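You operate a simulated robot arm through the tools that you are given. There is no shell and no other tool. Be economical: measure what you need, move in short steps, check, and stop when the job is done.

You run a simulated robot arm. Do the job below in one go: nothing can be reset, and whatever is moved stays where it is left.

JOB
Measure the step of the middle sleeve on the glass: ring light, zero on the flange, read on top.
Fine: keep power, computer and zoom as set; leave the other sleeves alone.

It is judged by the outcome, as a careful person would: the job done as asked, and still so three seconds after it is handed in. It fails if anything else is knocked over, pushed out of place, dropped, spilled or broken.

ROBOT AND FRAMES
A 7-joint arm with a two-finger gripper on a trunk, on a base that drives. Base frame: it is fixed to the floor where the robot stands at the start and does not move with it; the origin is under the middle of the robot, x ahead of it, y to its left, z up. Units: m, degrees, N and s.
With the tool pointing down near the work surface it reaches from about 0.28 to 0.74 m from the robot's upright axis, wherever it stands. Its first joint turns from -166.0 to 166.0 degrees. Places, roughly: focus knob [0.5, 0, 0.9]; grey power button [0.6, 1, 0.8]; light knob [0.6, 0, 0.9]; read key [0.5, 0.5, 0.9]; red power switch [0.6, 0.6, 0.9]; zero key [0.5, 0.6, 0.9]; zoom knob [0.6, 0.1, 0.9]. Payload 1.71 kg.
The tool frame sits at the grasp point between the pads (the TCP): z along the fingers, y along the line on which they close. The tips reach 0.02 m beyond it. The gripper opens to 0.096 m. The gripper's body begins 0.113 m behind the TCP.
Orientation is told as [roll, pitch, yaw] about the base's x, y, z axes, in that order, counted from this pose: with the fingers straight down and closing along the base's y, the tool's x points along the base's -x, its y along +y and its z along -z.

CONTROLS
- The arm moves only by the tool drive_tool. Its argument "commands" is a list of rows, each a list of 7 numbers: the shift along the tool's x, y, z in mm, then the turn, a rotation vector about the tool's x, y, z in degrees, then the gripper command, from -1 (fully open) to 1 (shut), values between in proportion. In form: [[tx, ty, tz, ax, ay, az, grip], ...]. A call has 1 to 10 rows; each row is the pose to reach, as a shift and turn from the pose commanded when the call began, along the tool's axes at that moment. Rows are played at 5 a second. More than 0.05 m and 8.6 degrees between two rows, or a gripper value outside its range, and nothing of the call is played. Where a pose cannot be reached the arm comes as near as it can. A force on the tool above 40 N (or 10 N above the force at the start of the call, whichever is more), or a blocked arm, ends the call early, and 0.2 s more pass. Each finger travels about 0.153 m/s and halts on what it meets, pressing with about 33 N; the grip force reading is that of the motor and also rises with nothing between the fingers. The clock runs only during rows and for 0.2 s after the last one: add rows that repeat a pose to give the fingers time. The reply holds the time, the measured pose of the TCP, the force on the tool along the base axes, the opening and the grip force, in the units named above and with some noise, with the torque about the TCP (base axes, N m) and any sound that the robot's microphone picked up, and new pictures: "views" is both (left out), scene, wrist or none.
- Cameras (640 x 400 px; columns grow to the right, rows downward): "scene" is now at [0.0392, 0.1812, 1.7122]; the picture's right is [0.33, -0.94, -0.01], its down [-0.73, -0.25, -0.64] and it looks along [0.60, 0.21, -0.77] (base axes); focal length 269 px, centre (320, 200). "wrist" rides on the gripper at [0.066, 0.014, -0.145] in the tool frame; the picture's right is [-0.21, 0.98, 0.00], its down [-0.88, -0.18, -0.45] and it looks along [-0.44, -0.09, 0.90] (tool axes); focal length 275 px, centre (320, 200). There is no depth. A picture from a camera that has moved, and an enlarged one, comes with that camera's place and axes in the base frame and with its lens. The place of the scene camera against the robot may be out by one fixed shift of up to 0.025 m in any direction.
- move_column(by): slides the trunk up (or, below 0, down) by that many m; the arm and the scene camera ride with it, the base frame stays. It gives what a move gives, with no picture.
- base_move(legs): drives the robot by 1 to 6 legs, each [ahead, turn to the left] in m and degrees, along the robot's own axes; the way and the turn of a leg run together, so that a leg with both is an arc; at most 1.5 m and 180 degrees a leg. The arm and the cameras ride along, it lands a little off, and it stops where it bumps. It gives what a move gives, and a new picture of the scene camera.
- turn_head(pan, tilt): turns the head with the scene camera to pan (to the left, within 155 degrees either way) and tilt (down, from -29 to 69), counted from straight ahead of the robot. It gives what a move gives, and a new picture of the scene camera.
- close_up(camera, box): a new picture of the part [left, top, right, bottom] of that camera's present view, enlarged. The clock stands still meanwhile.
- sign_off(): hands the job in; it is judged then, once.

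Go step by step. Nothing tells you exact positions but the pictures and the camera data: compare them with the known pose of the tool, close in by small moves and look again before you grip or let go. The budget is 120 turns and 260 pictures, counting those below and the enlarged ones. Unless the task says otherwise, let go and move clear before handing in, and close with one line.

The tools are called as a command line: name --pt "numbers of a row" for each row, then --argument value for the rest, lists and objects as JSON in quotes. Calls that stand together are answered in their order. drive_tool: Moves the arm, as the interface text tells. Its arguments: {"type":"object","properties":{"commands":{"type":"array"},"views":{"type":"string","enum":["both","scene","wrist","none"]}},"required":["commands"]} The other tools are called the same way: move_column (by) slides the trunk up or down; base_move (legs) drives the base; turn_head (pan, tilt) turns the head that bears the scene camera; close_up (camera, box) takes an enlarged picture of a part of a camera's view; sign_off () hands the job in.

At the start:

```text
t: 0.0
tcp_pos: [0.4254, 0.1956, 1.2594]
tcp_rot: [0.1, 0.1, 0.0]
force: [0.4, 0.4, 0.1]
moment: [-0.01, 0.01, 0.03]
finger_gap: 0.096
finger_force: 0.1
trunk travel left (down, up): [-0.3, 0.086]
robot x, y, heading: [-0.002, -0.0007, 0.1]
head pan, tilt: [19.3, 49.7]
```

scene: 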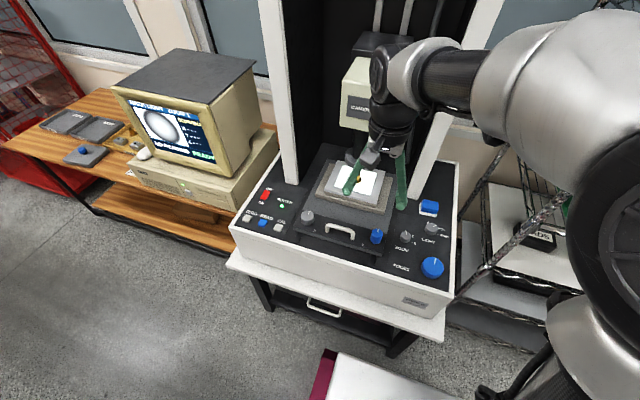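
wrist: 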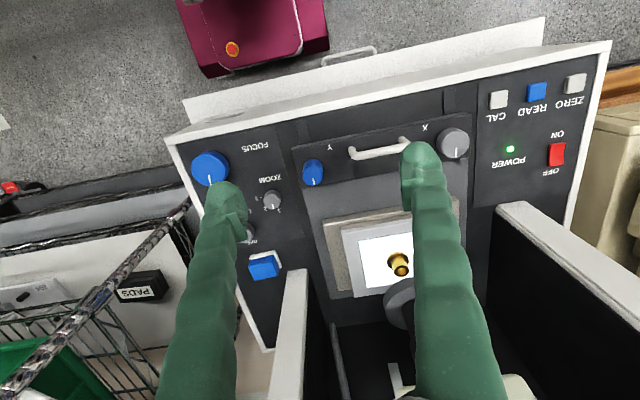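

The machine is a video measuring microscope with a stage, X and Y knobs, focus, zoom and light knobs, and ZERO/READ/CAL keys. I'll look closer at the screen, panel and stage first.

close_up --camera "scene" --box '[120, 80, 230, 170]'

close_up --camera "wrist" --box '[180, 110, 360, 300]'

close_up --camera "scene" --box '[290, 140, 470, 290]'

close_up --camera "scene" --box '[30, 90, 160, 170]'

```text
4.44 times, centred on (175, 125) of scene
camera zoom: at [0.0392, 0.1812, 1.7122], right [0.33, -0.94, -0.01], down [-0.73, -0.25, -0.64], along [0.6, 0.21, -0.77], focal length 1197 px, centre (964, 533)
```

zoom: 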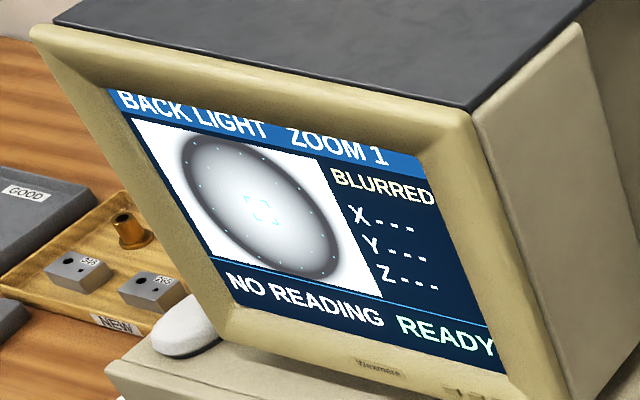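

```text
2.11 times, centred on (270, 205) of wrist
camera zoom: at [0.36, 0.2107, 1.4043], right [0.21, 0.98, 0.0], down [0.88, -0.18, 0.44], along [0.43, -0.09, -0.9], focal length 580 px, centre (425, 190)
```

zoom: 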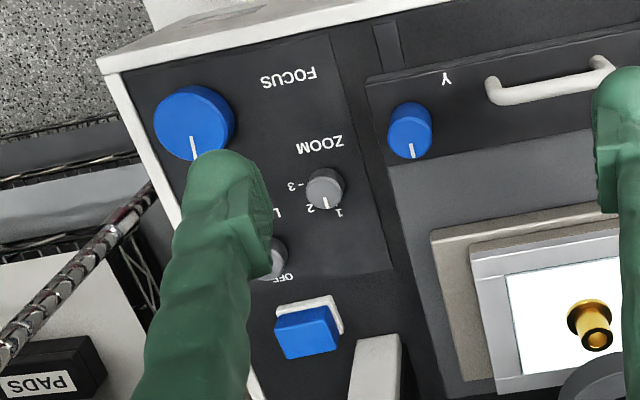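

```text
2.67 times, centred on (380, 215) of scene
camera zoom: at [0.0392, 0.1812, 1.7122], right [0.33, -0.94, -0.01], down [-0.73, -0.25, -0.64], along [0.6, 0.21, -0.77], focal length 718 px, centre (160, 160)
```

zoom: 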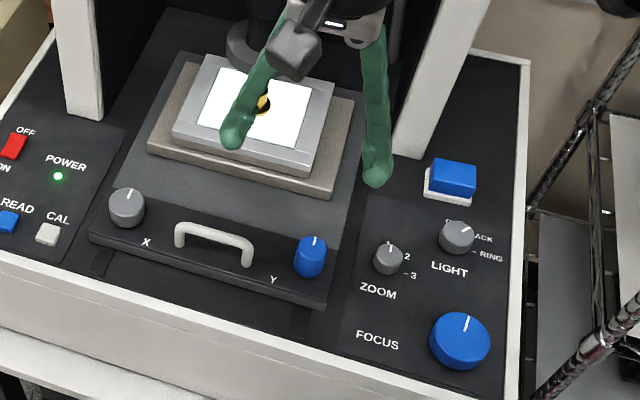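

```text
4.92 times, centred on (95, 130) of scene
camera zoom: at [0.0392, 0.1812, 1.7122], right [0.33, -0.94, -0.01], down [-0.73, -0.25, -0.64], along [0.6, 0.21, -0.77], focal length 1326 px, centre (1428, 545)
```

zoom: 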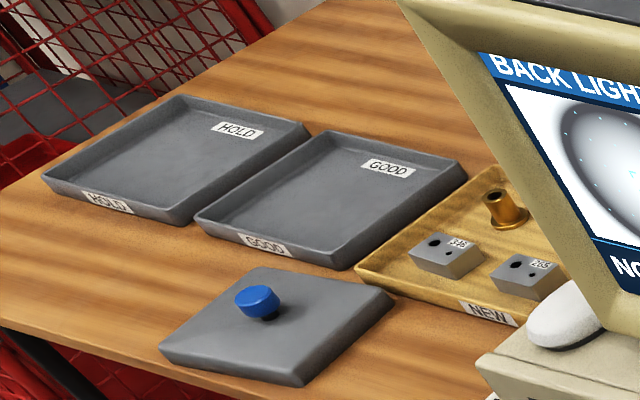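

The screen reads BACK LIGHT, ZOOM 1, BLURRED. I'll move the arm aside to the right so both cameras can see the glass.

drive_tool --pt "0 -50 0 0 0 0 -1" --pt "0 -100 0 0 0 0 -1" --pt "20 -150 0 0 0 0 -1" --pt "40 -180 0 0 0 0 -1"

```text
refused: row 3 steps farther than a row can; nothing moved
```

The row step was slightly too long, so I'll use shorter ones.

drive_tool --pt "0 -40 0 0 0 0 -1" --pt "0 -80 0 0 0 0 -1" --pt "20 -120 0 0 0 0 -1" --pt "40 -150 0 0 0 0 -1" --pt "40 -180 0 0 0 0 -1"

```text
t: 1.2
tcp_pos: [0.3678, 0.016, 1.2675]
tcp_rot: [0.0, -0.9, 0.0]
force: [-0.6, -0.4, 0.2]
moment: [0.05, -0.01, 0.01]
finger_gap: 0.096
finger_force: 0.1
trunk travel left (down, up): [-0.3, 0.086]
robot x, y, heading: [0.0031, 0.001, -0.3]
head pan, tilt: [19.3, 49.7]
camera scene: at [0.0386, 0.1804, 1.7123], right [0.33, -0.94, -0.01], down [-0.73, -0.25, -0.64], along [0.6, 0.21, -0.77], focal length 269 px, centre (320, 200)
camera wrist: at [0.2992, 0.0297, 1.4095], right [0.21, 0.98, 0.0], down [0.87, -0.18, 0.46], along [0.45, -0.09, -0.89], focal length 275 px, centre (320, 200)
```

scene: 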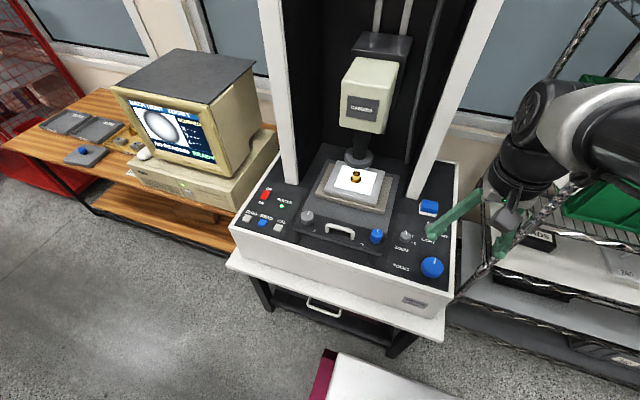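
wrist: 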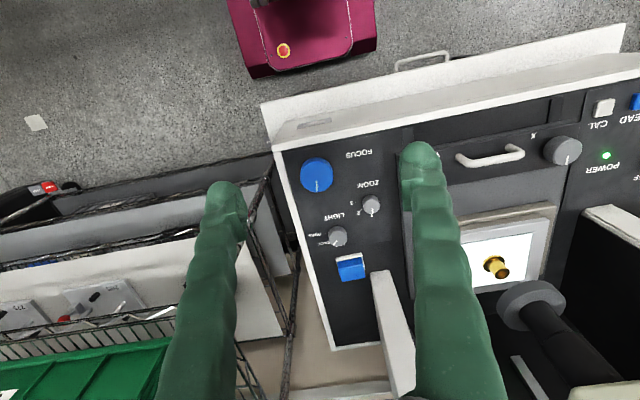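

close_up --camera "scene" --box '[300, 140, 420, 215]'

close_up --camera "wrist" --box '[280, 130, 420, 300]'

close_up --camera "scene" --box '[380, 190, 460, 290]'

```text
5.33 times, centred on (360, 178) of scene
camera zoom: at [0.0386, 0.1804, 1.7123], right [0.33, -0.94, -0.01], down [-0.73, -0.25, -0.64], along [0.6, 0.21, -0.77], focal length 1436 px, centre (107, 320)
```

zoom: 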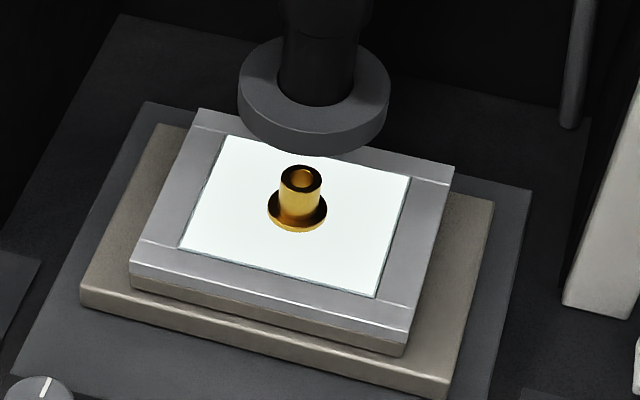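

```text
2.35 times, centred on (350, 215) of wrist
camera zoom: at [0.2992, 0.0297, 1.4095], right [0.21, 0.98, 0.0], down [0.87, -0.18, 0.46], along [0.45, -0.09, -0.89], focal length 648 px, centre (249, 165)
```

zoom: 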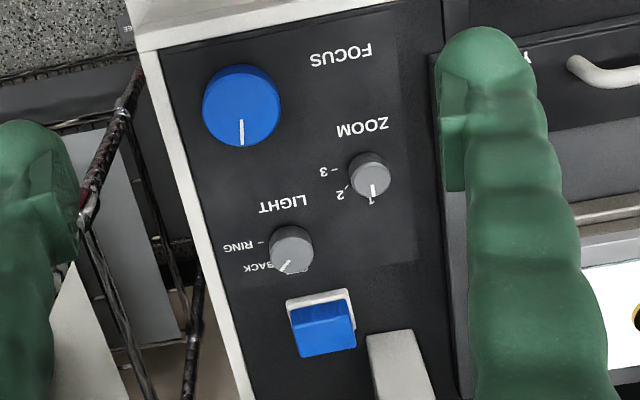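

```text
4.00 times, centred on (420, 240) of scene
camera zoom: at [0.0386, 0.1804, 1.7123], right [0.33, -0.94, -0.01], down [-0.73, -0.25, -0.64], along [0.6, 0.21, -0.77], focal length 1077 px, centre (-80, 40)
```

zoom: 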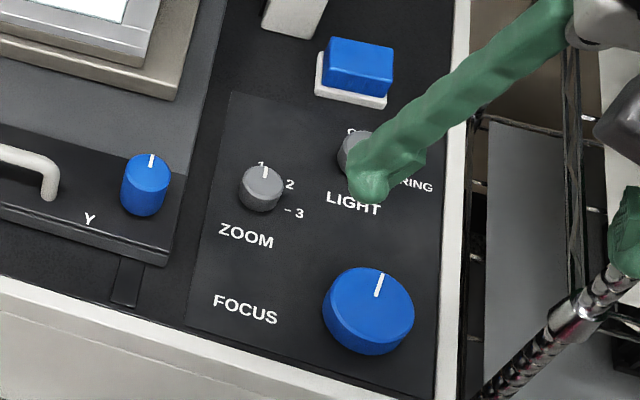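

Only one sleeve is visible on the glass so far. I'll check the side table and the parts the monitor hides.

turn_head --pan 60 --tilt 35

close_up --camera "wrist" --box '[440, 190, 600, 340]'

```text
t: 2.3
tcp_pos: [0.3686, 0.0168, 1.2663]
tcp_rot: [0.0, -0.8, 0.1]
force: [-0.3, -0.8, 0.0]
moment: [-0.02, -0.05, 0.0]
finger_gap: 0.0959
finger_force: 0.0
trunk travel left (down, up): [-0.3, 0.086]
robot x, y, heading: [0.0023, -0.0007, 0.3]
head pan, tilt: [60.0, 35.0]
camera scene: at [0.0108, 0.2317, 1.7339], right [0.87, -0.5, -0.01], down [-0.3, -0.5, -0.81], along [0.4, 0.71, -0.58], focal length 269 px, centre (320, 200)
```

scene: 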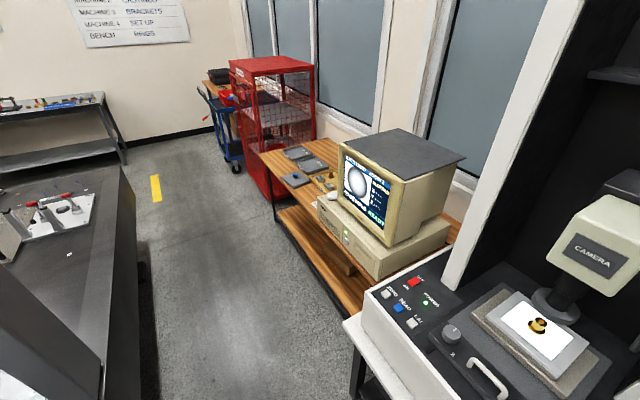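

```text
2.67 times, centred on (520, 265) of wrist
camera zoom: at [0.3, 0.0309, 1.4092], right [0.21, 0.98, 0.0], down [0.87, -0.18, 0.46], along [0.45, -0.09, -0.89], focal length 734 px, centre (-213, 27)
```

zoom: 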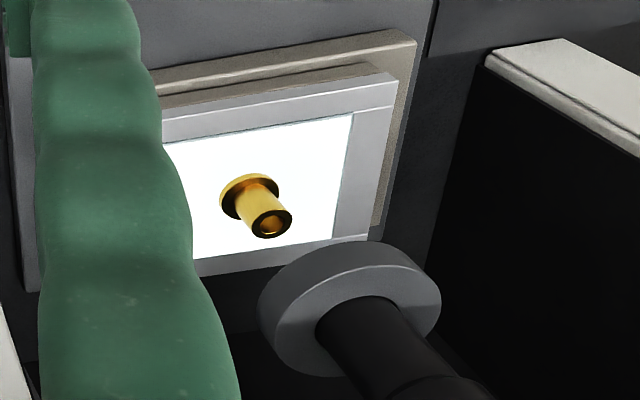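

close_up --camera "scene" --box '[270, 135, 400, 225]'

close_up --camera "scene" --box '[470, 270, 630, 390]'

close_up --camera "scene" --box '[60, 0, 200, 50]'

close_up --camera "scene" --box '[340, 260, 480, 350]'

```text
4.44 times, centred on (335, 180) of scene
camera zoom: at [0.0108, 0.2317, 1.7339], right [0.87, -0.5, -0.01], down [-0.3, -0.5, -0.81], along [0.4, 0.71, -0.58], focal length 1197 px, centre (253, 289)
```

zoom: 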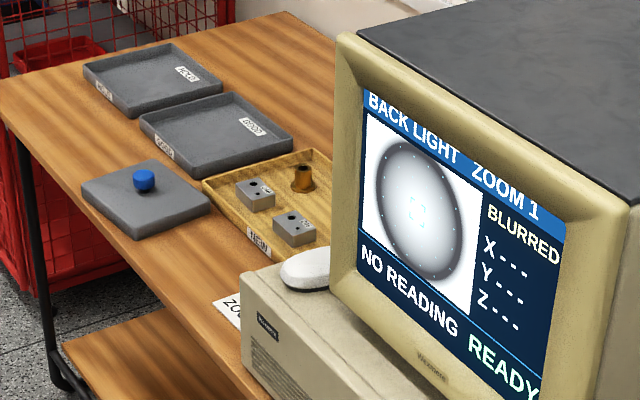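

```text
3.33 times, centred on (550, 330) of scene
camera zoom: at [0.0108, 0.2317, 1.7339], right [0.87, -0.5, -0.01], down [-0.3, -0.5, -0.81], along [0.4, 0.71, -0.58], focal length 898 px, centre (-447, -233)
```

zoom: 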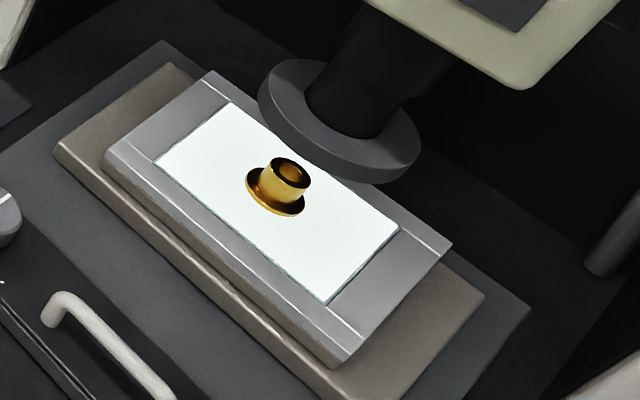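

```text
4.57 times, centred on (130, 25) of scene
camera zoom: at [0.0108, 0.2317, 1.7339], right [0.87, -0.5, -0.01], down [-0.3, -0.5, -0.81], along [0.4, 0.71, -0.58], focal length 1231 px, centre (1189, 1000)
```

zoom: 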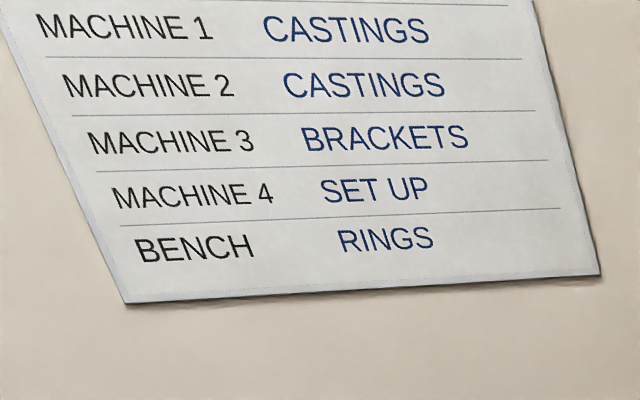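

```text
4.44 times, centred on (410, 305) of scene
camera zoom: at [0.0108, 0.2317, 1.7339], right [0.87, -0.5, -0.01], down [-0.3, -0.5, -0.81], along [0.4, 0.71, -0.58], focal length 1197 px, centre (-80, -267)
```

zoom: 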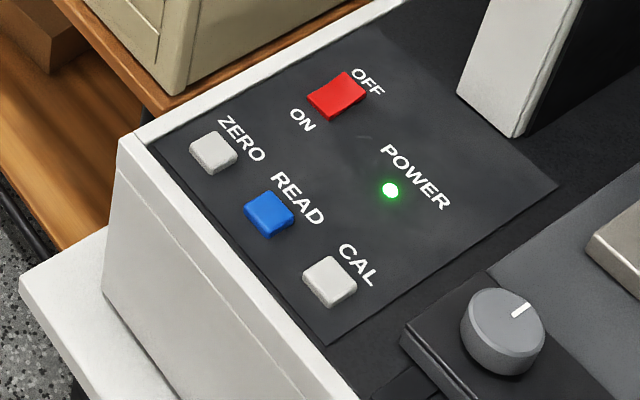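

There is one sleeve on the glass, and the screen shows it blurred. ZERO is too far to reach from here, so I'll shift the robot about 0.3 m to the left, which puts every control in reach.

base_move --legs '[[0, 90], [0.3, 0], [0, -90]]'

turn_head --pan 10 --tilt 50

```text
t: 13.5
tcp_pos: [0.3624, 0.3247, 1.2673]
tcp_rot: [0.0, -0.8, 2.1]
force: [0.4, 0.2, 0.3]
moment: [-0.01, 0.02, 0.03]
finger_gap: 0.0961
finger_force: 0.1
trunk travel left (down, up): [-0.3, 0.086]
robot x, y, heading: [-0.0055, 0.3028, 1.6]
head pan, tilt: [60.0, 35.0]
camera scene: at [-0.0018, 0.5337, 1.7339], right [0.88, -0.47, -0.01], down [-0.28, -0.51, -0.81], along [0.38, 0.72, -0.58], focal length 269 px, centre (320, 200)
```

scene: 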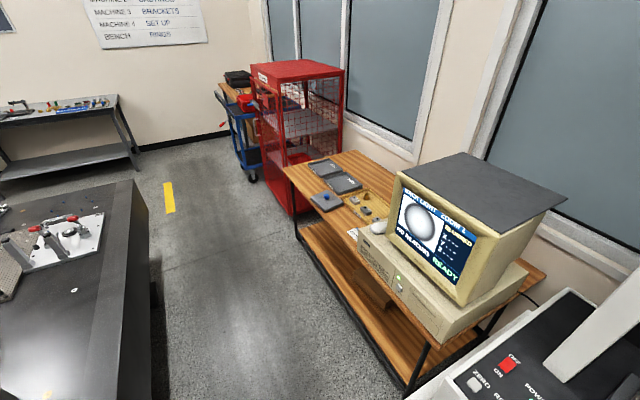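

```text
t: 14.7
tcp_pos: [0.3458, 0.3237, 1.2702]
tcp_rot: [0.1, -1.6, 2.1]
force: [0.1, 0.1, 0.2]
moment: [-0.03, 0.05, 0.01]
finger_gap: 0.0959
finger_force: 0.0
trunk travel left (down, up): [-0.3, 0.086]
robot x, y, heading: [-0.0035, 0.3031, 2.0]
head pan, tilt: [10.0, 50.0]
camera scene: at [0.0341, 0.4722, 1.7116], right [0.21, -0.98, 0.0], down [-0.76, -0.16, -0.63], along [0.61, 0.13, -0.78], focal length 269 px, centre (320, 200)
```

scene: 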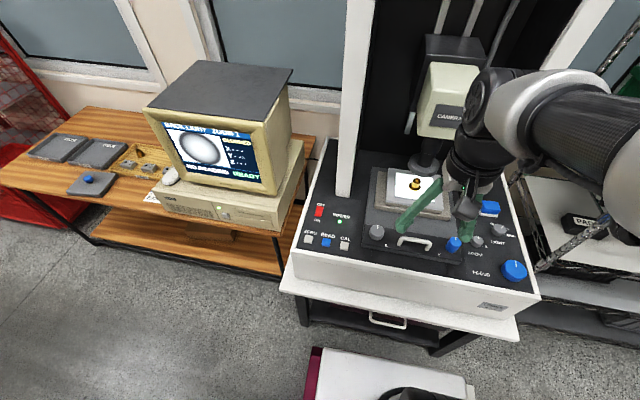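

The move worked. I'll look at the note by the computer, the tray and the screen from here.

close_up --camera "scene" --box '[90, 130, 190, 205]'

close_up --camera "scene" --box '[150, 110, 270, 190]'

close_up --camera "scene" --box '[290, 190, 380, 260]'

close_up --camera "scene" --box '[430, 190, 540, 290]'

```text
5.33 times, centred on (140, 168) of scene
camera zoom: at [0.0341, 0.4722, 1.7116], right [0.21, -0.98, 0.0], down [-0.76, -0.16, -0.63], along [0.61, 0.13, -0.78], focal length 1436 px, centre (1280, 373)
```

zoom: 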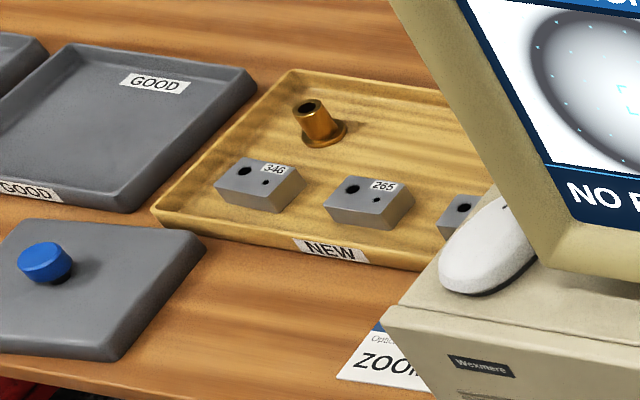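

```text
5.00 times, centred on (210, 150) of scene
camera zoom: at [0.0341, 0.4722, 1.7116], right [0.21, -0.98, 0.0], down [-0.76, -0.16, -0.63], along [0.61, 0.13, -0.78], focal length 1347 px, centre (870, 450)
```

zoom: 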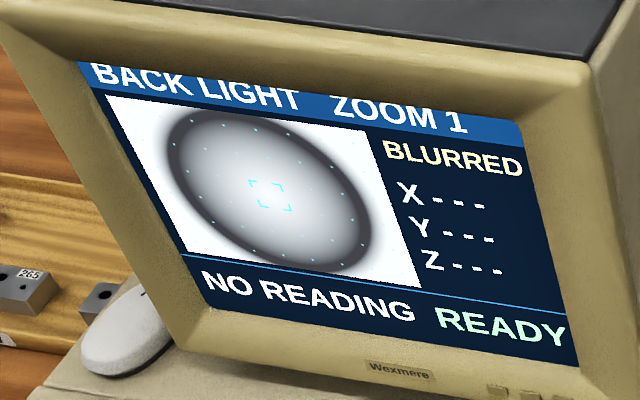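

```text
5.71 times, centred on (335, 225) of scene
camera zoom: at [0.0341, 0.4722, 1.7116], right [0.21, -0.98, 0.0], down [-0.76, -0.16, -0.63], along [0.61, 0.13, -0.78], focal length 1539 px, centre (234, 57)
```

zoom: 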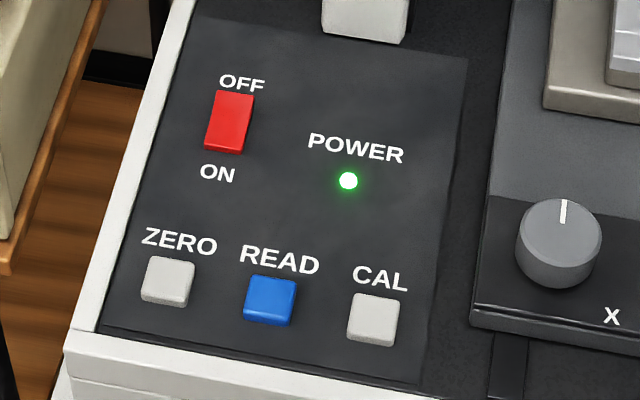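

```text
4.00 times, centred on (485, 240) of scene
camera zoom: at [0.0341, 0.4722, 1.7116], right [0.21, -0.98, 0.0], down [-0.76, -0.16, -0.63], along [0.61, 0.13, -0.78], focal length 1077 px, centre (-340, 40)
```

zoom: 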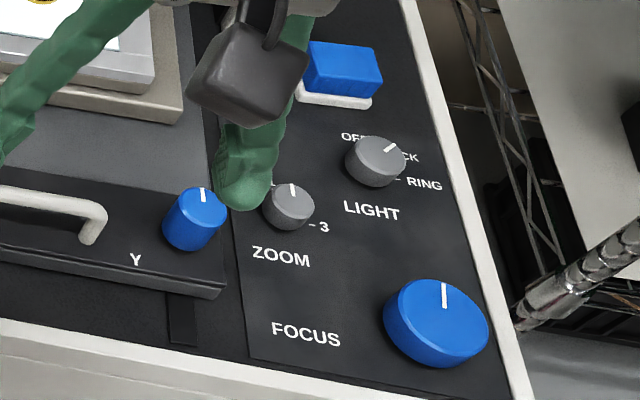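

The light knob points at BACK and RING is one step clockwise. I estimate it near (0.64, 0.0, 0.92), so I'll move to above it, going sideways first.

drive_tool --pt "0 -45 0 0 0 0 -0.5" --pt "0 -90 0 0 0 0 -0.5" --pt "0 -135 0 0 0 0 -0.5" --pt "0 -180 0 0 0 0 -0.5" --pt "-30 -218 0 0 0 0 -0.5" --pt "-65 -250 0 0 0 0 -0.5" --pt "-100 -280 0 0 0 0 -0.5" --pt "-135 -310 0 0 0 0 -0.5" --pt "-170 -334 0 0 0 0 -0.5" --pt "-210 -334 20 0 0 0 -0.5"

```text
t: 16.9
tcp_pos: [0.5662, -0.0034, 1.2556]
tcp_rot: [0.0, -1.6, 2.0]
force: [0.8, -0.1, -0.5]
moment: [-0.02, 0.03, 0.02]
finger_gap: 0.072
finger_force: 0.0
trunk travel left (down, up): [-0.3, 0.086]
robot x, y, heading: [-0.0037, 0.3021, 2.0]
head pan, tilt: [10.0, 50.0]
camera scene: at [0.034, 0.4718, 1.7116], right [0.21, -0.98, 0.0], down [-0.76, -0.16, -0.63], along [0.61, 0.13, -0.78], focal length 269 px, centre (320, 200)
camera wrist: at [0.4963, 0.0075, 1.3977], right [0.17, 0.99, 0.01], down [0.87, -0.15, 0.47], along [0.46, -0.08, -0.88], focal length 275 px, centre (320, 200)
```

scene: 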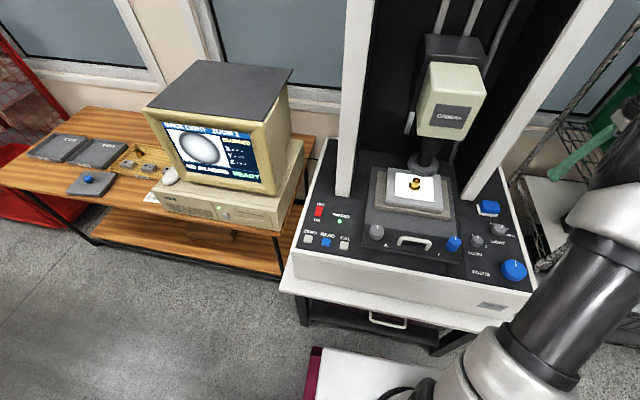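
wrist: 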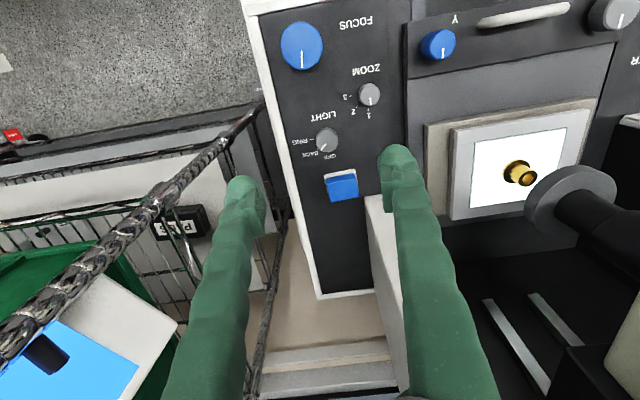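

Triangulating two wrist views puts the top of the light knob near (0.622, -0.003, 0.945). I'll descend partway above it and check.

drive_tool --pt "-30 0 30 0 1.6 2 -0.5" --pt "-50 0 70 0 1.6 2 -0.5" --pt "-50 0 110 0 1.6 2 -0.5" --pt "-50 0 150 0 1.6 2 -0.5" --pt "-50 0 190 0 1.6 2 -0.5" --pt "-50 0 190 0 1.6 2 -0.5"

```text
t: 18.3
tcp_pos: [0.6221, -0.001, 1.0686]
tcp_rot: [0.0, -0.1, -0.1]
force: [-0.2, 0.0, -0.3]
moment: [0.01, -0.01, 0.01]
finger_gap: 0.072
finger_force: 0.1
trunk travel left (down, up): [-0.3, 0.086]
robot x, y, heading: [-0.0039, 0.2995, 2.1]
head pan, tilt: [10.0, 50.0]
camera scene: at [0.0311, 0.4721, 1.7117], right [0.21, -0.98, 0.0], down [-0.76, -0.16, -0.63], along [0.62, 0.13, -0.78], focal length 269 px, centre (320, 200)
camera wrist: at [0.5571, 0.0142, 1.2123], right [0.21, 0.98, 0.0], down [0.88, -0.18, 0.45], along [0.44, -0.09, -0.89], focal length 275 px, centre (320, 200)
```

scene: 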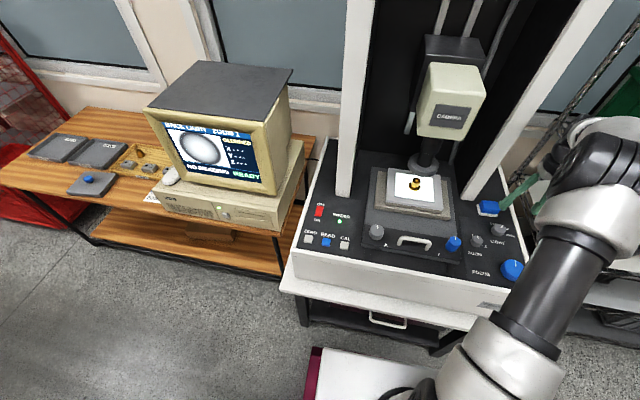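
wrist: 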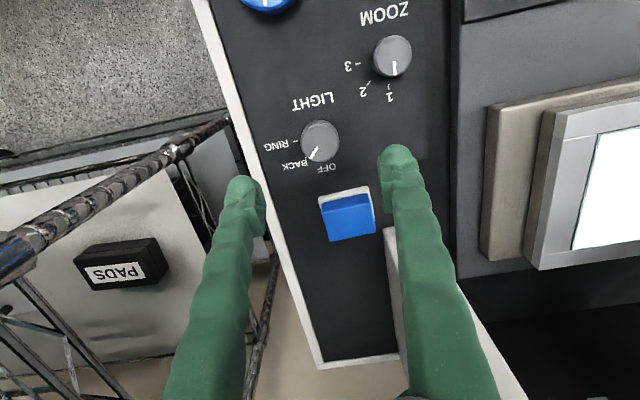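

The knob reads near (0.618, 0.002) with its top at about 0.95. I'll descend to just above the knob.

drive_tool --pt "3 3 45 0 0 0 -0.5" --pt "4 3 85 0 0 0 -0.5" --pt "4 3 85 0 0 0 -0.5" --views "wrist"

close_up --camera "wrist" --box '[200, 60, 440, 250]'

close_up --camera "scene" --box '[450, 170, 560, 290]'

```text
t: 19.1
tcp_pos: [0.6173, 0.0022, 0.9811]
tcp_rot: [0.0, -0.1, 0.1]
force: [-0.1, -0.7, -0.2]
moment: [-0.04, -0.02, 0.01]
finger_gap: 0.0719
finger_force: 0.1
trunk travel left (down, up): [-0.3, 0.086]
robot x, y, heading: [-0.0056, 0.3042, 2.1]
head pan, tilt: [10.0, 50.0]
camera wrist: at [0.5508, 0.0168, 1.1247], right [0.21, 0.98, 0.0], down [0.88, -0.18, 0.45], along [0.44, -0.09, -0.89], focal length 275 px, centre (320, 200)
```

wrist: 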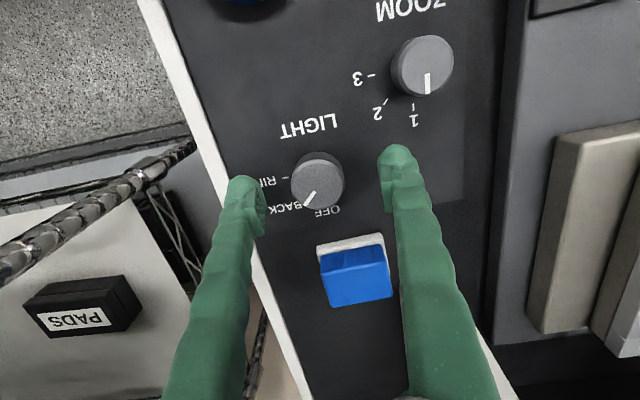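

```text
2.11 times, centred on (320, 155) of wrist
camera zoom: at [0.5508, 0.0168, 1.1247], right [0.21, 0.98, 0.0], down [0.88, -0.18, 0.45], along [0.44, -0.09, -0.89], focal length 580 px, centre (320, 295)
```

zoom: 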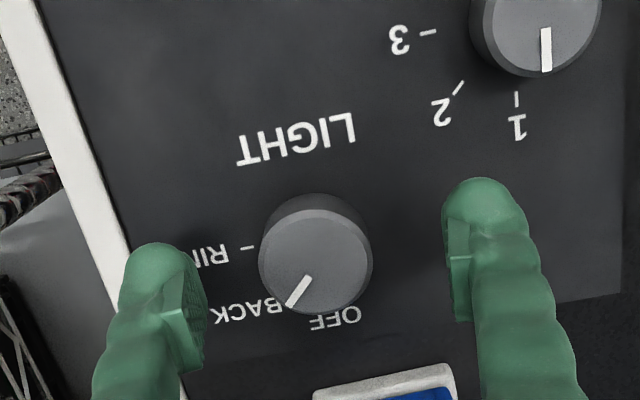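

```text
3.33 times, centred on (505, 230) of scene
camera zoom: at [0.0316, 0.4721, 1.7117], right [0.21, -0.98, 0.0], down [-0.76, -0.16, -0.63], along [0.62, 0.13, -0.78], focal length 898 px, centre (-297, 100)
```

zoom: 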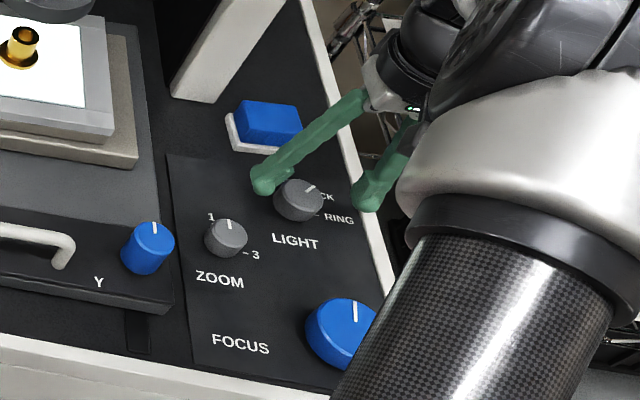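

I'm slightly short in x, with the knob centre nearer 0.625. I'll correct that and lower the fingers around the knob.

drive_tool --pt "-7 -1.5 12 0 0 0 -0.5" --pt "-7 -1.5 24 0 0 0 -0.5" --pt "-7 -1.5 24 0 0 0 -0.5" --views "wrist"

close_up --camera "wrist" --box '[200, 100, 440, 250]'

close_up --camera "scene" --box '[460, 200, 540, 260]'

```text
t: 19.9
tcp_pos: [0.6242, 0.0007, 0.9588]
tcp_rot: [0.1, -0.3, 0.0]
force: [0.7, -0.5, -0.4]
moment: [0.02, 0.04, 0.03]
finger_gap: 0.0719
finger_force: 0.0
trunk travel left (down, up): [-0.3, 0.086]
robot x, y, heading: [-0.0026, 0.3055, 2.0]
head pan, tilt: [10.0, 50.0]
camera wrist: at [0.5586, 0.0149, 1.1028], right [0.21, 0.98, 0.0], down [0.88, -0.19, 0.45], along [0.44, -0.09, -0.9], focal length 275 px, centre (320, 200)
```

wrist: 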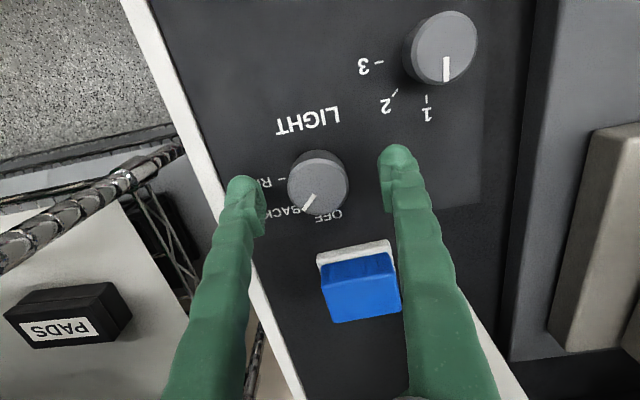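

```text
2.67 times, centred on (320, 175) of wrist
camera zoom: at [0.5586, 0.0149, 1.1028], right [0.21, 0.98, 0.0], down [0.88, -0.19, 0.45], along [0.44, -0.09, -0.9], focal length 734 px, centre (320, 267)
```

zoom: 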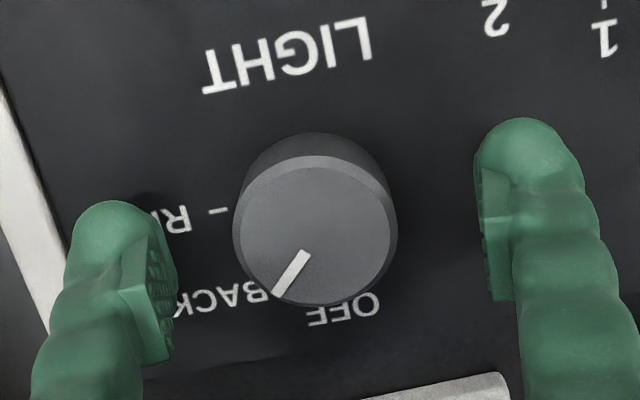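

```text
6.67 times, centred on (500, 230) of scene
camera zoom: at [0.0321, 0.4719, 1.7117], right [0.21, -0.98, 0.0], down [-0.76, -0.16, -0.63], along [0.62, 0.13, -0.78], focal length 1795 px, centre (-880, 0)
```

zoom: 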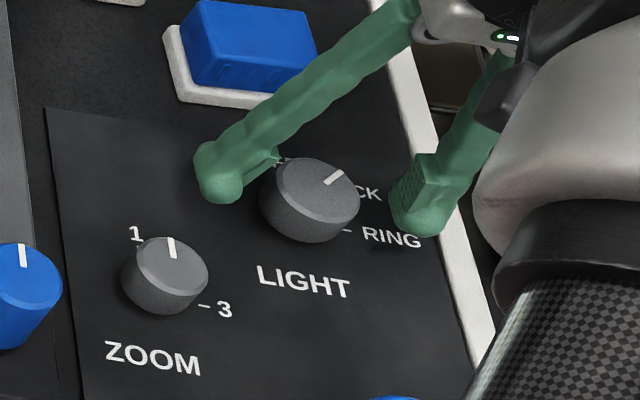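

The knob sits between the fingers, but the tips are only about level with its top. I'll go lower in small steps while watching the force.

drive_tool --pt "-4 -1 4 0 0 0 -0.5" --pt "-4 -1 8 0 0 0 -0.5" --pt "-4 -1 12 0 0 0 -0.5" --pt "-4 -1 12 0 0 0 -0.5" --views "wrist"

close_up --camera "scene" --box '[460, 200, 540, 260]'

```text
t: 20.9
tcp_pos: [0.6278, -0.0016, 0.9483]
tcp_rot: [0.0, -0.1, 0.0]
force: [0.2, 0.0, 0.0]
moment: [0.02, 0.02, -0.04]
finger_gap: 0.0721
finger_force: 0.0
trunk travel left (down, up): [-0.3, 0.086]
robot x, y, heading: [-0.0049, 0.3009, 2.0]
head pan, tilt: [10.0, 50.0]
camera wrist: at [0.5627, 0.013, 1.0917], right [0.21, 0.98, 0.0], down [0.88, -0.18, 0.45], along [0.44, -0.09, -0.9], focal length 275 px, centre (320, 200)
```

wrist: 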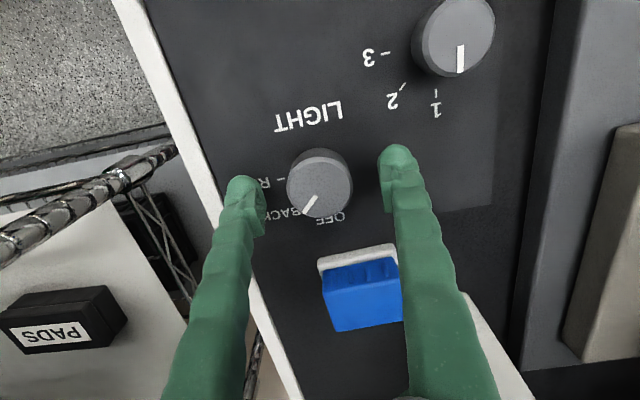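

```text
6.67 times, centred on (500, 230) of scene
camera zoom: at [0.0319, 0.4719, 1.7117], right [0.21, -0.98, 0.0], down [-0.76, -0.16, -0.63], along [0.62, 0.13, -0.78], focal length 1795 px, centre (-880, 0)
```

zoom: 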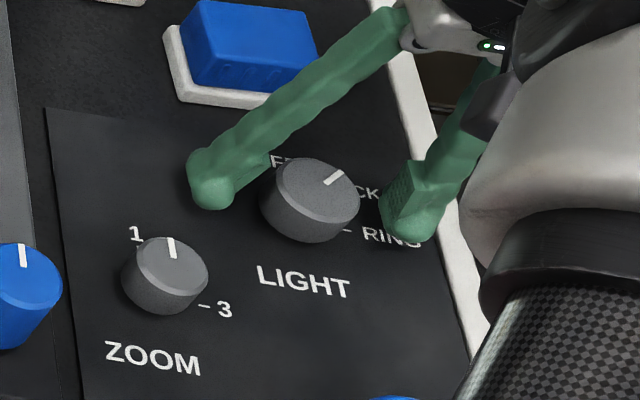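

drive_tool --pt "0 0 4 0 0 0 -0.5" --pt "0 0 7 0 0 0 -0.5" --pt "0 0 7 0 0 0 0" --pt "0 0 7 0 0 0 0.4" --pt "0 0 7 0 0 0 0.4" --views "both"

close_up --camera "scene" --box '[460, 200, 540, 260]'

```text
t: 22.1
tcp_pos: [0.6284, -0.0005, 0.9418]
tcp_rot: [0.0, 0.0, 0.0]
force: [-0.8, 3.8, -0.8]
moment: [0.01, -0.06, -0.01]
finger_gap: 0.0364
finger_force: 35.4
trunk travel left (down, up): [-0.3, 0.086]
robot x, y, heading: [-0.0073, 0.3018, 2.2]
head pan, tilt: [10.0, 50.0]
camera scene: at [0.0321, 0.4723, 1.7116], right [0.21, -0.98, 0.0], down [-0.76, -0.16, -0.63], along [0.62, 0.13, -0.78], focal length 269 px, centre (320, 200)
camera wrist: at [0.5629, 0.0134, 1.0858], right [0.21, 0.98, 0.0], down [0.88, -0.18, 0.45], along [0.44, -0.09, -0.9], focal length 275 px, centre (320, 200)
```

scene: 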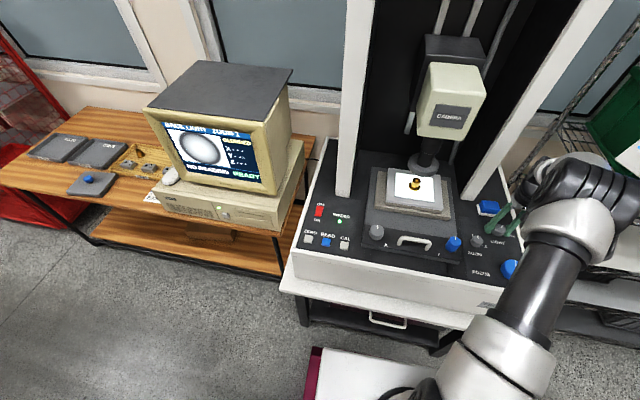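
wrist: 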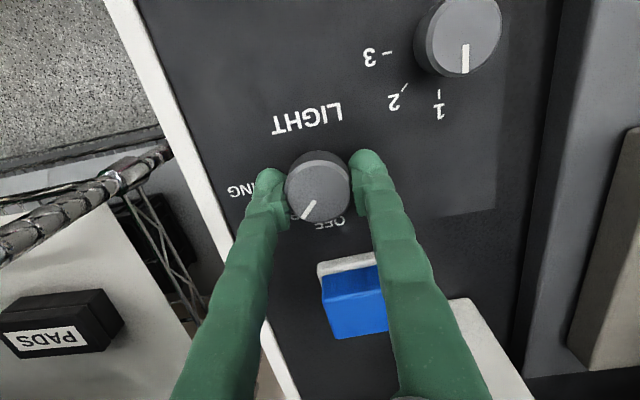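

```text
6.67 times, centred on (500, 230) of scene
camera zoom: at [0.0321, 0.4723, 1.7116], right [0.21, -0.98, 0.0], down [-0.76, -0.16, -0.63], along [0.62, 0.13, -0.78], focal length 1795 px, centre (-880, 0)
```

zoom: 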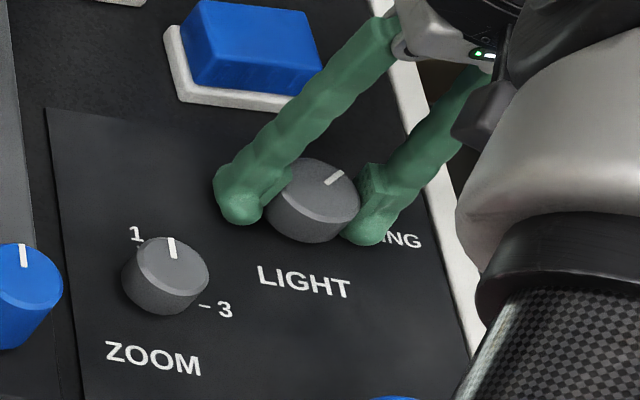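

The knob is gripped at 36 mm. I'll turn it clockwise by about 45°, watching the force.

drive_tool --pt "0 0 0 0 0 8 0.4" --pt "0 0 0 0 0 16 0.4" --pt "0 0 0 0 0 24 0.4" --pt "0 0 0 0 0 32 0.4" --pt "0 0 0 0 0 40 0.4" --pt "0 0 0 0 0 45 0.4" --pt "0 0 0 0 0 45 0.4" --views "wrist"

close_up --camera "scene" --box '[460, 200, 540, 260]'

close_up --camera "scene" --box '[150, 110, 270, 190]'

```text
t: 23.7
tcp_pos: [0.6278, -0.0027, 0.9415]
tcp_rot: [0.0, -0.1, -45.2]
force: [-3.9, -12.1, -1.1]
moment: [-0.33, -0.13, 0.21]
finger_gap: 0.0363
finger_force: 34.6
trunk travel left (down, up): [-0.3, 0.086]
robot x, y, heading: [-0.0058, 0.3014, 1.6]
head pan, tilt: [10.0, 50.0]
camera wrist: at [0.5911, 0.0539, 1.0857], right [0.84, 0.54, 0.0], down [0.49, -0.75, 0.45], along [0.24, -0.37, -0.9], focal length 275 px, centre (320, 200)
```

wrist: 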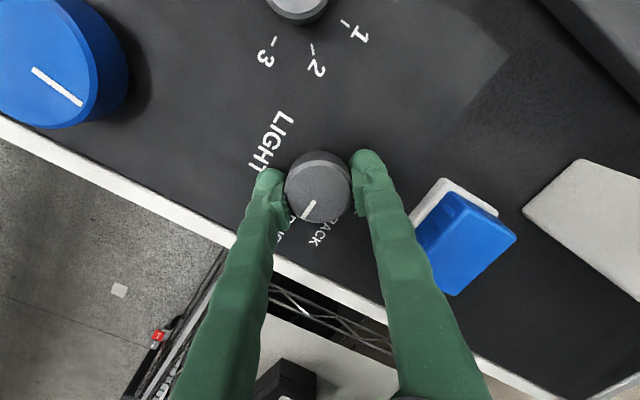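

```text
6.67 times, centred on (500, 230) of scene
camera zoom: at [0.0317, 0.4703, 1.7119], right [0.21, -0.98, 0.0], down [-0.76, -0.16, -0.63], along [0.62, 0.13, -0.78], focal length 1795 px, centre (-880, 0)
```

zoom: 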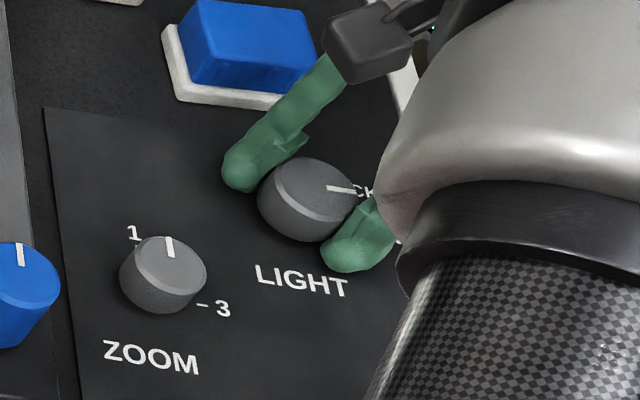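

```text
5.00 times, centred on (210, 150) of scene
camera zoom: at [0.0317, 0.4703, 1.7119], right [0.21, -0.98, 0.0], down [-0.76, -0.16, -0.63], along [0.62, 0.13, -0.78], focal length 1347 px, centre (870, 450)
```

zoom: 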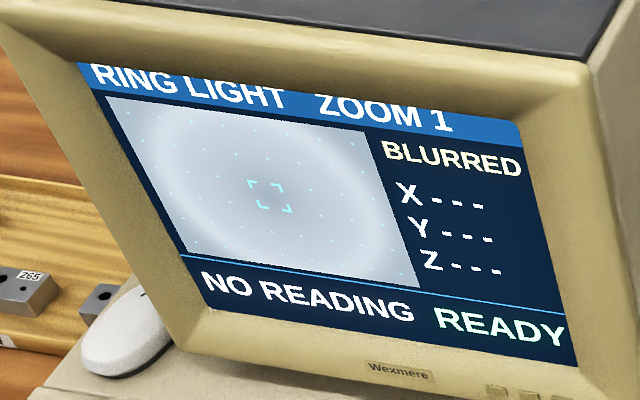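

The screen now says RING LIGHT. I'll release, lift, and unwind the yaw.

drive_tool --pt "0 0 0 0 0 45 -0.1" --pt "0 0 0 0 0 45 -0.3" --pt "0 0 -30 0 0 45 -0.3" --pt "0 0 -70 0 0 45 -0.5" --views "none"

close_up --camera "scene" --box '[150, 110, 270, 190]'

```text
refused: row 1 steps farther than a row can; nothing moved
```

```text
5.00 times, centred on (210, 150) of scene
camera zoom: at [0.0317, 0.4703, 1.7119], right [0.21, -0.98, 0.0], down [-0.76, -0.16, -0.63], along [0.62, 0.13, -0.78], focal length 1347 px, centre (870, 450)
```

zoom: 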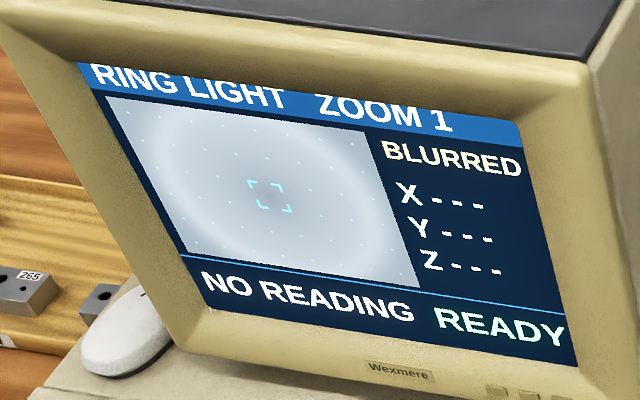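

The turn is counted from the present pose, so I'll start from 0.

drive_tool --pt "0 0 0 0 0 0 0" --pt "0 0 0 0 0 0 -0.3" --pt "0 0 -30 0 0 0 -0.4" --pt "0 0 -70 0 0 -8 -0.8" --pt "0 0 -90 0 0 -16 -0.8" --pt "0 0 -90 0 0 -24 -0.8" --pt "0 0 -90 0 0 -32 -0.8" --pt "0 0 -90 0 0 -40 -0.8" --pt "0 0 -90 0 0 -45 -0.8" --views "both"

close_up --camera "scene" --box '[150, 110, 270, 190]'

```text
t: 25.7
tcp_pos: [0.628, -0.0012, 1.032]
tcp_rot: [0.0, -0.1, 0.0]
force: [0.4, 0.5, 0.0]
moment: [0.01, 0.01, 0.0]
finger_gap: 0.0863
finger_force: 0.1
trunk travel left (down, up): [-0.3, 0.086]
robot x, y, heading: [-0.0026, 0.3028, 2.0]
head pan, tilt: [10.0, 50.0]
camera scene: at [0.032, 0.4718, 1.7117], right [0.21, -0.98, 0.0], down [-0.76, -0.16, -0.63], along [0.62, 0.13, -0.78], focal length 269 px, centre (320, 200)
camera wrist: at [0.5621, 0.0132, 1.1756], right [0.2, 0.98, 0.0], down [0.88, -0.18, 0.45], along [0.44, -0.09, -0.9], focal length 275 px, centre (320, 200)
```

scene: 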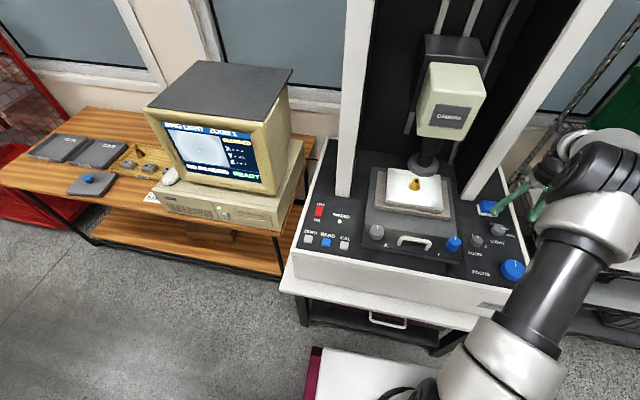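
wrist: 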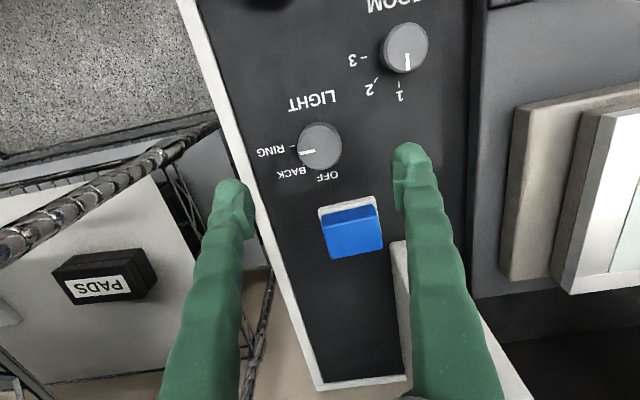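

```text
5.00 times, centred on (210, 150) of scene
camera zoom: at [0.032, 0.4718, 1.7117], right [0.21, -0.98, 0.0], down [-0.76, -0.16, -0.63], along [0.62, 0.13, -0.78], focal length 1347 px, centre (870, 450)
```

zoom: 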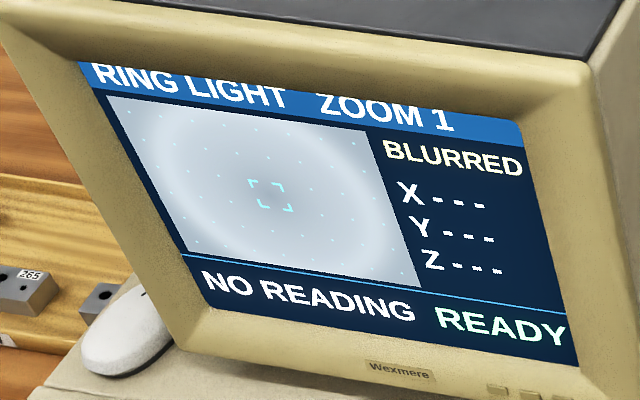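

RING LIGHT is holding. The focus knob is near (0.48, -0.015), about 60 mm across with its top near 0.946, so I'll go above it.

drive_tool --pt "40 -4 0 0 0 0 -1" --pt "80 -8 0 0 0 0 -1" --pt "120 -12 0 0 0 0 -1" --pt "146 -14 0 0 0 0 -1" --pt "146 -14 0 0 0 0 -1" --views "wrist"

close_up --camera "wrist" --box '[200, 60, 440, 260]'

```text
t: 26.9
tcp_pos: [0.4834, -0.0145, 1.0319]
tcp_rot: [0.0, -0.1, -0.1]
force: [0.6, -1.1, -0.7]
moment: [-0.02, -0.03, -0.02]
finger_gap: 0.0962
finger_force: 0.1
trunk travel left (down, up): [-0.3, 0.086]
robot x, y, heading: [-0.003, 0.2991, 1.8]
head pan, tilt: [10.0, 50.0]
camera wrist: at [0.4178, -0.0002, 1.1739], right [0.21, 0.98, 0.0], down [0.88, -0.18, 0.45], along [0.44, -0.09, -0.9], focal length 275 px, centre (320, 200)
```

wrist: 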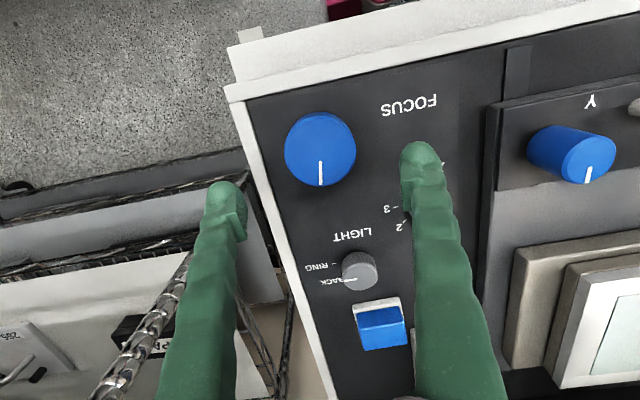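

```text
2.00 times, centred on (320, 160) of wrist
camera zoom: at [0.4178, -0.0002, 1.1739], right [0.21, 0.98, 0.0], down [0.88, -0.18, 0.45], along [0.44, -0.09, -0.9], focal length 551 px, centre (320, 280)
```

zoom: 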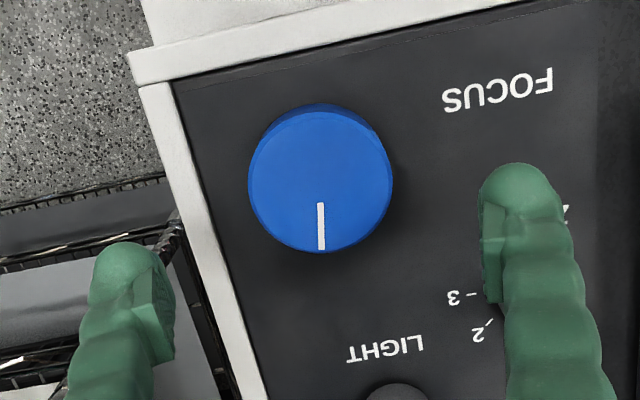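

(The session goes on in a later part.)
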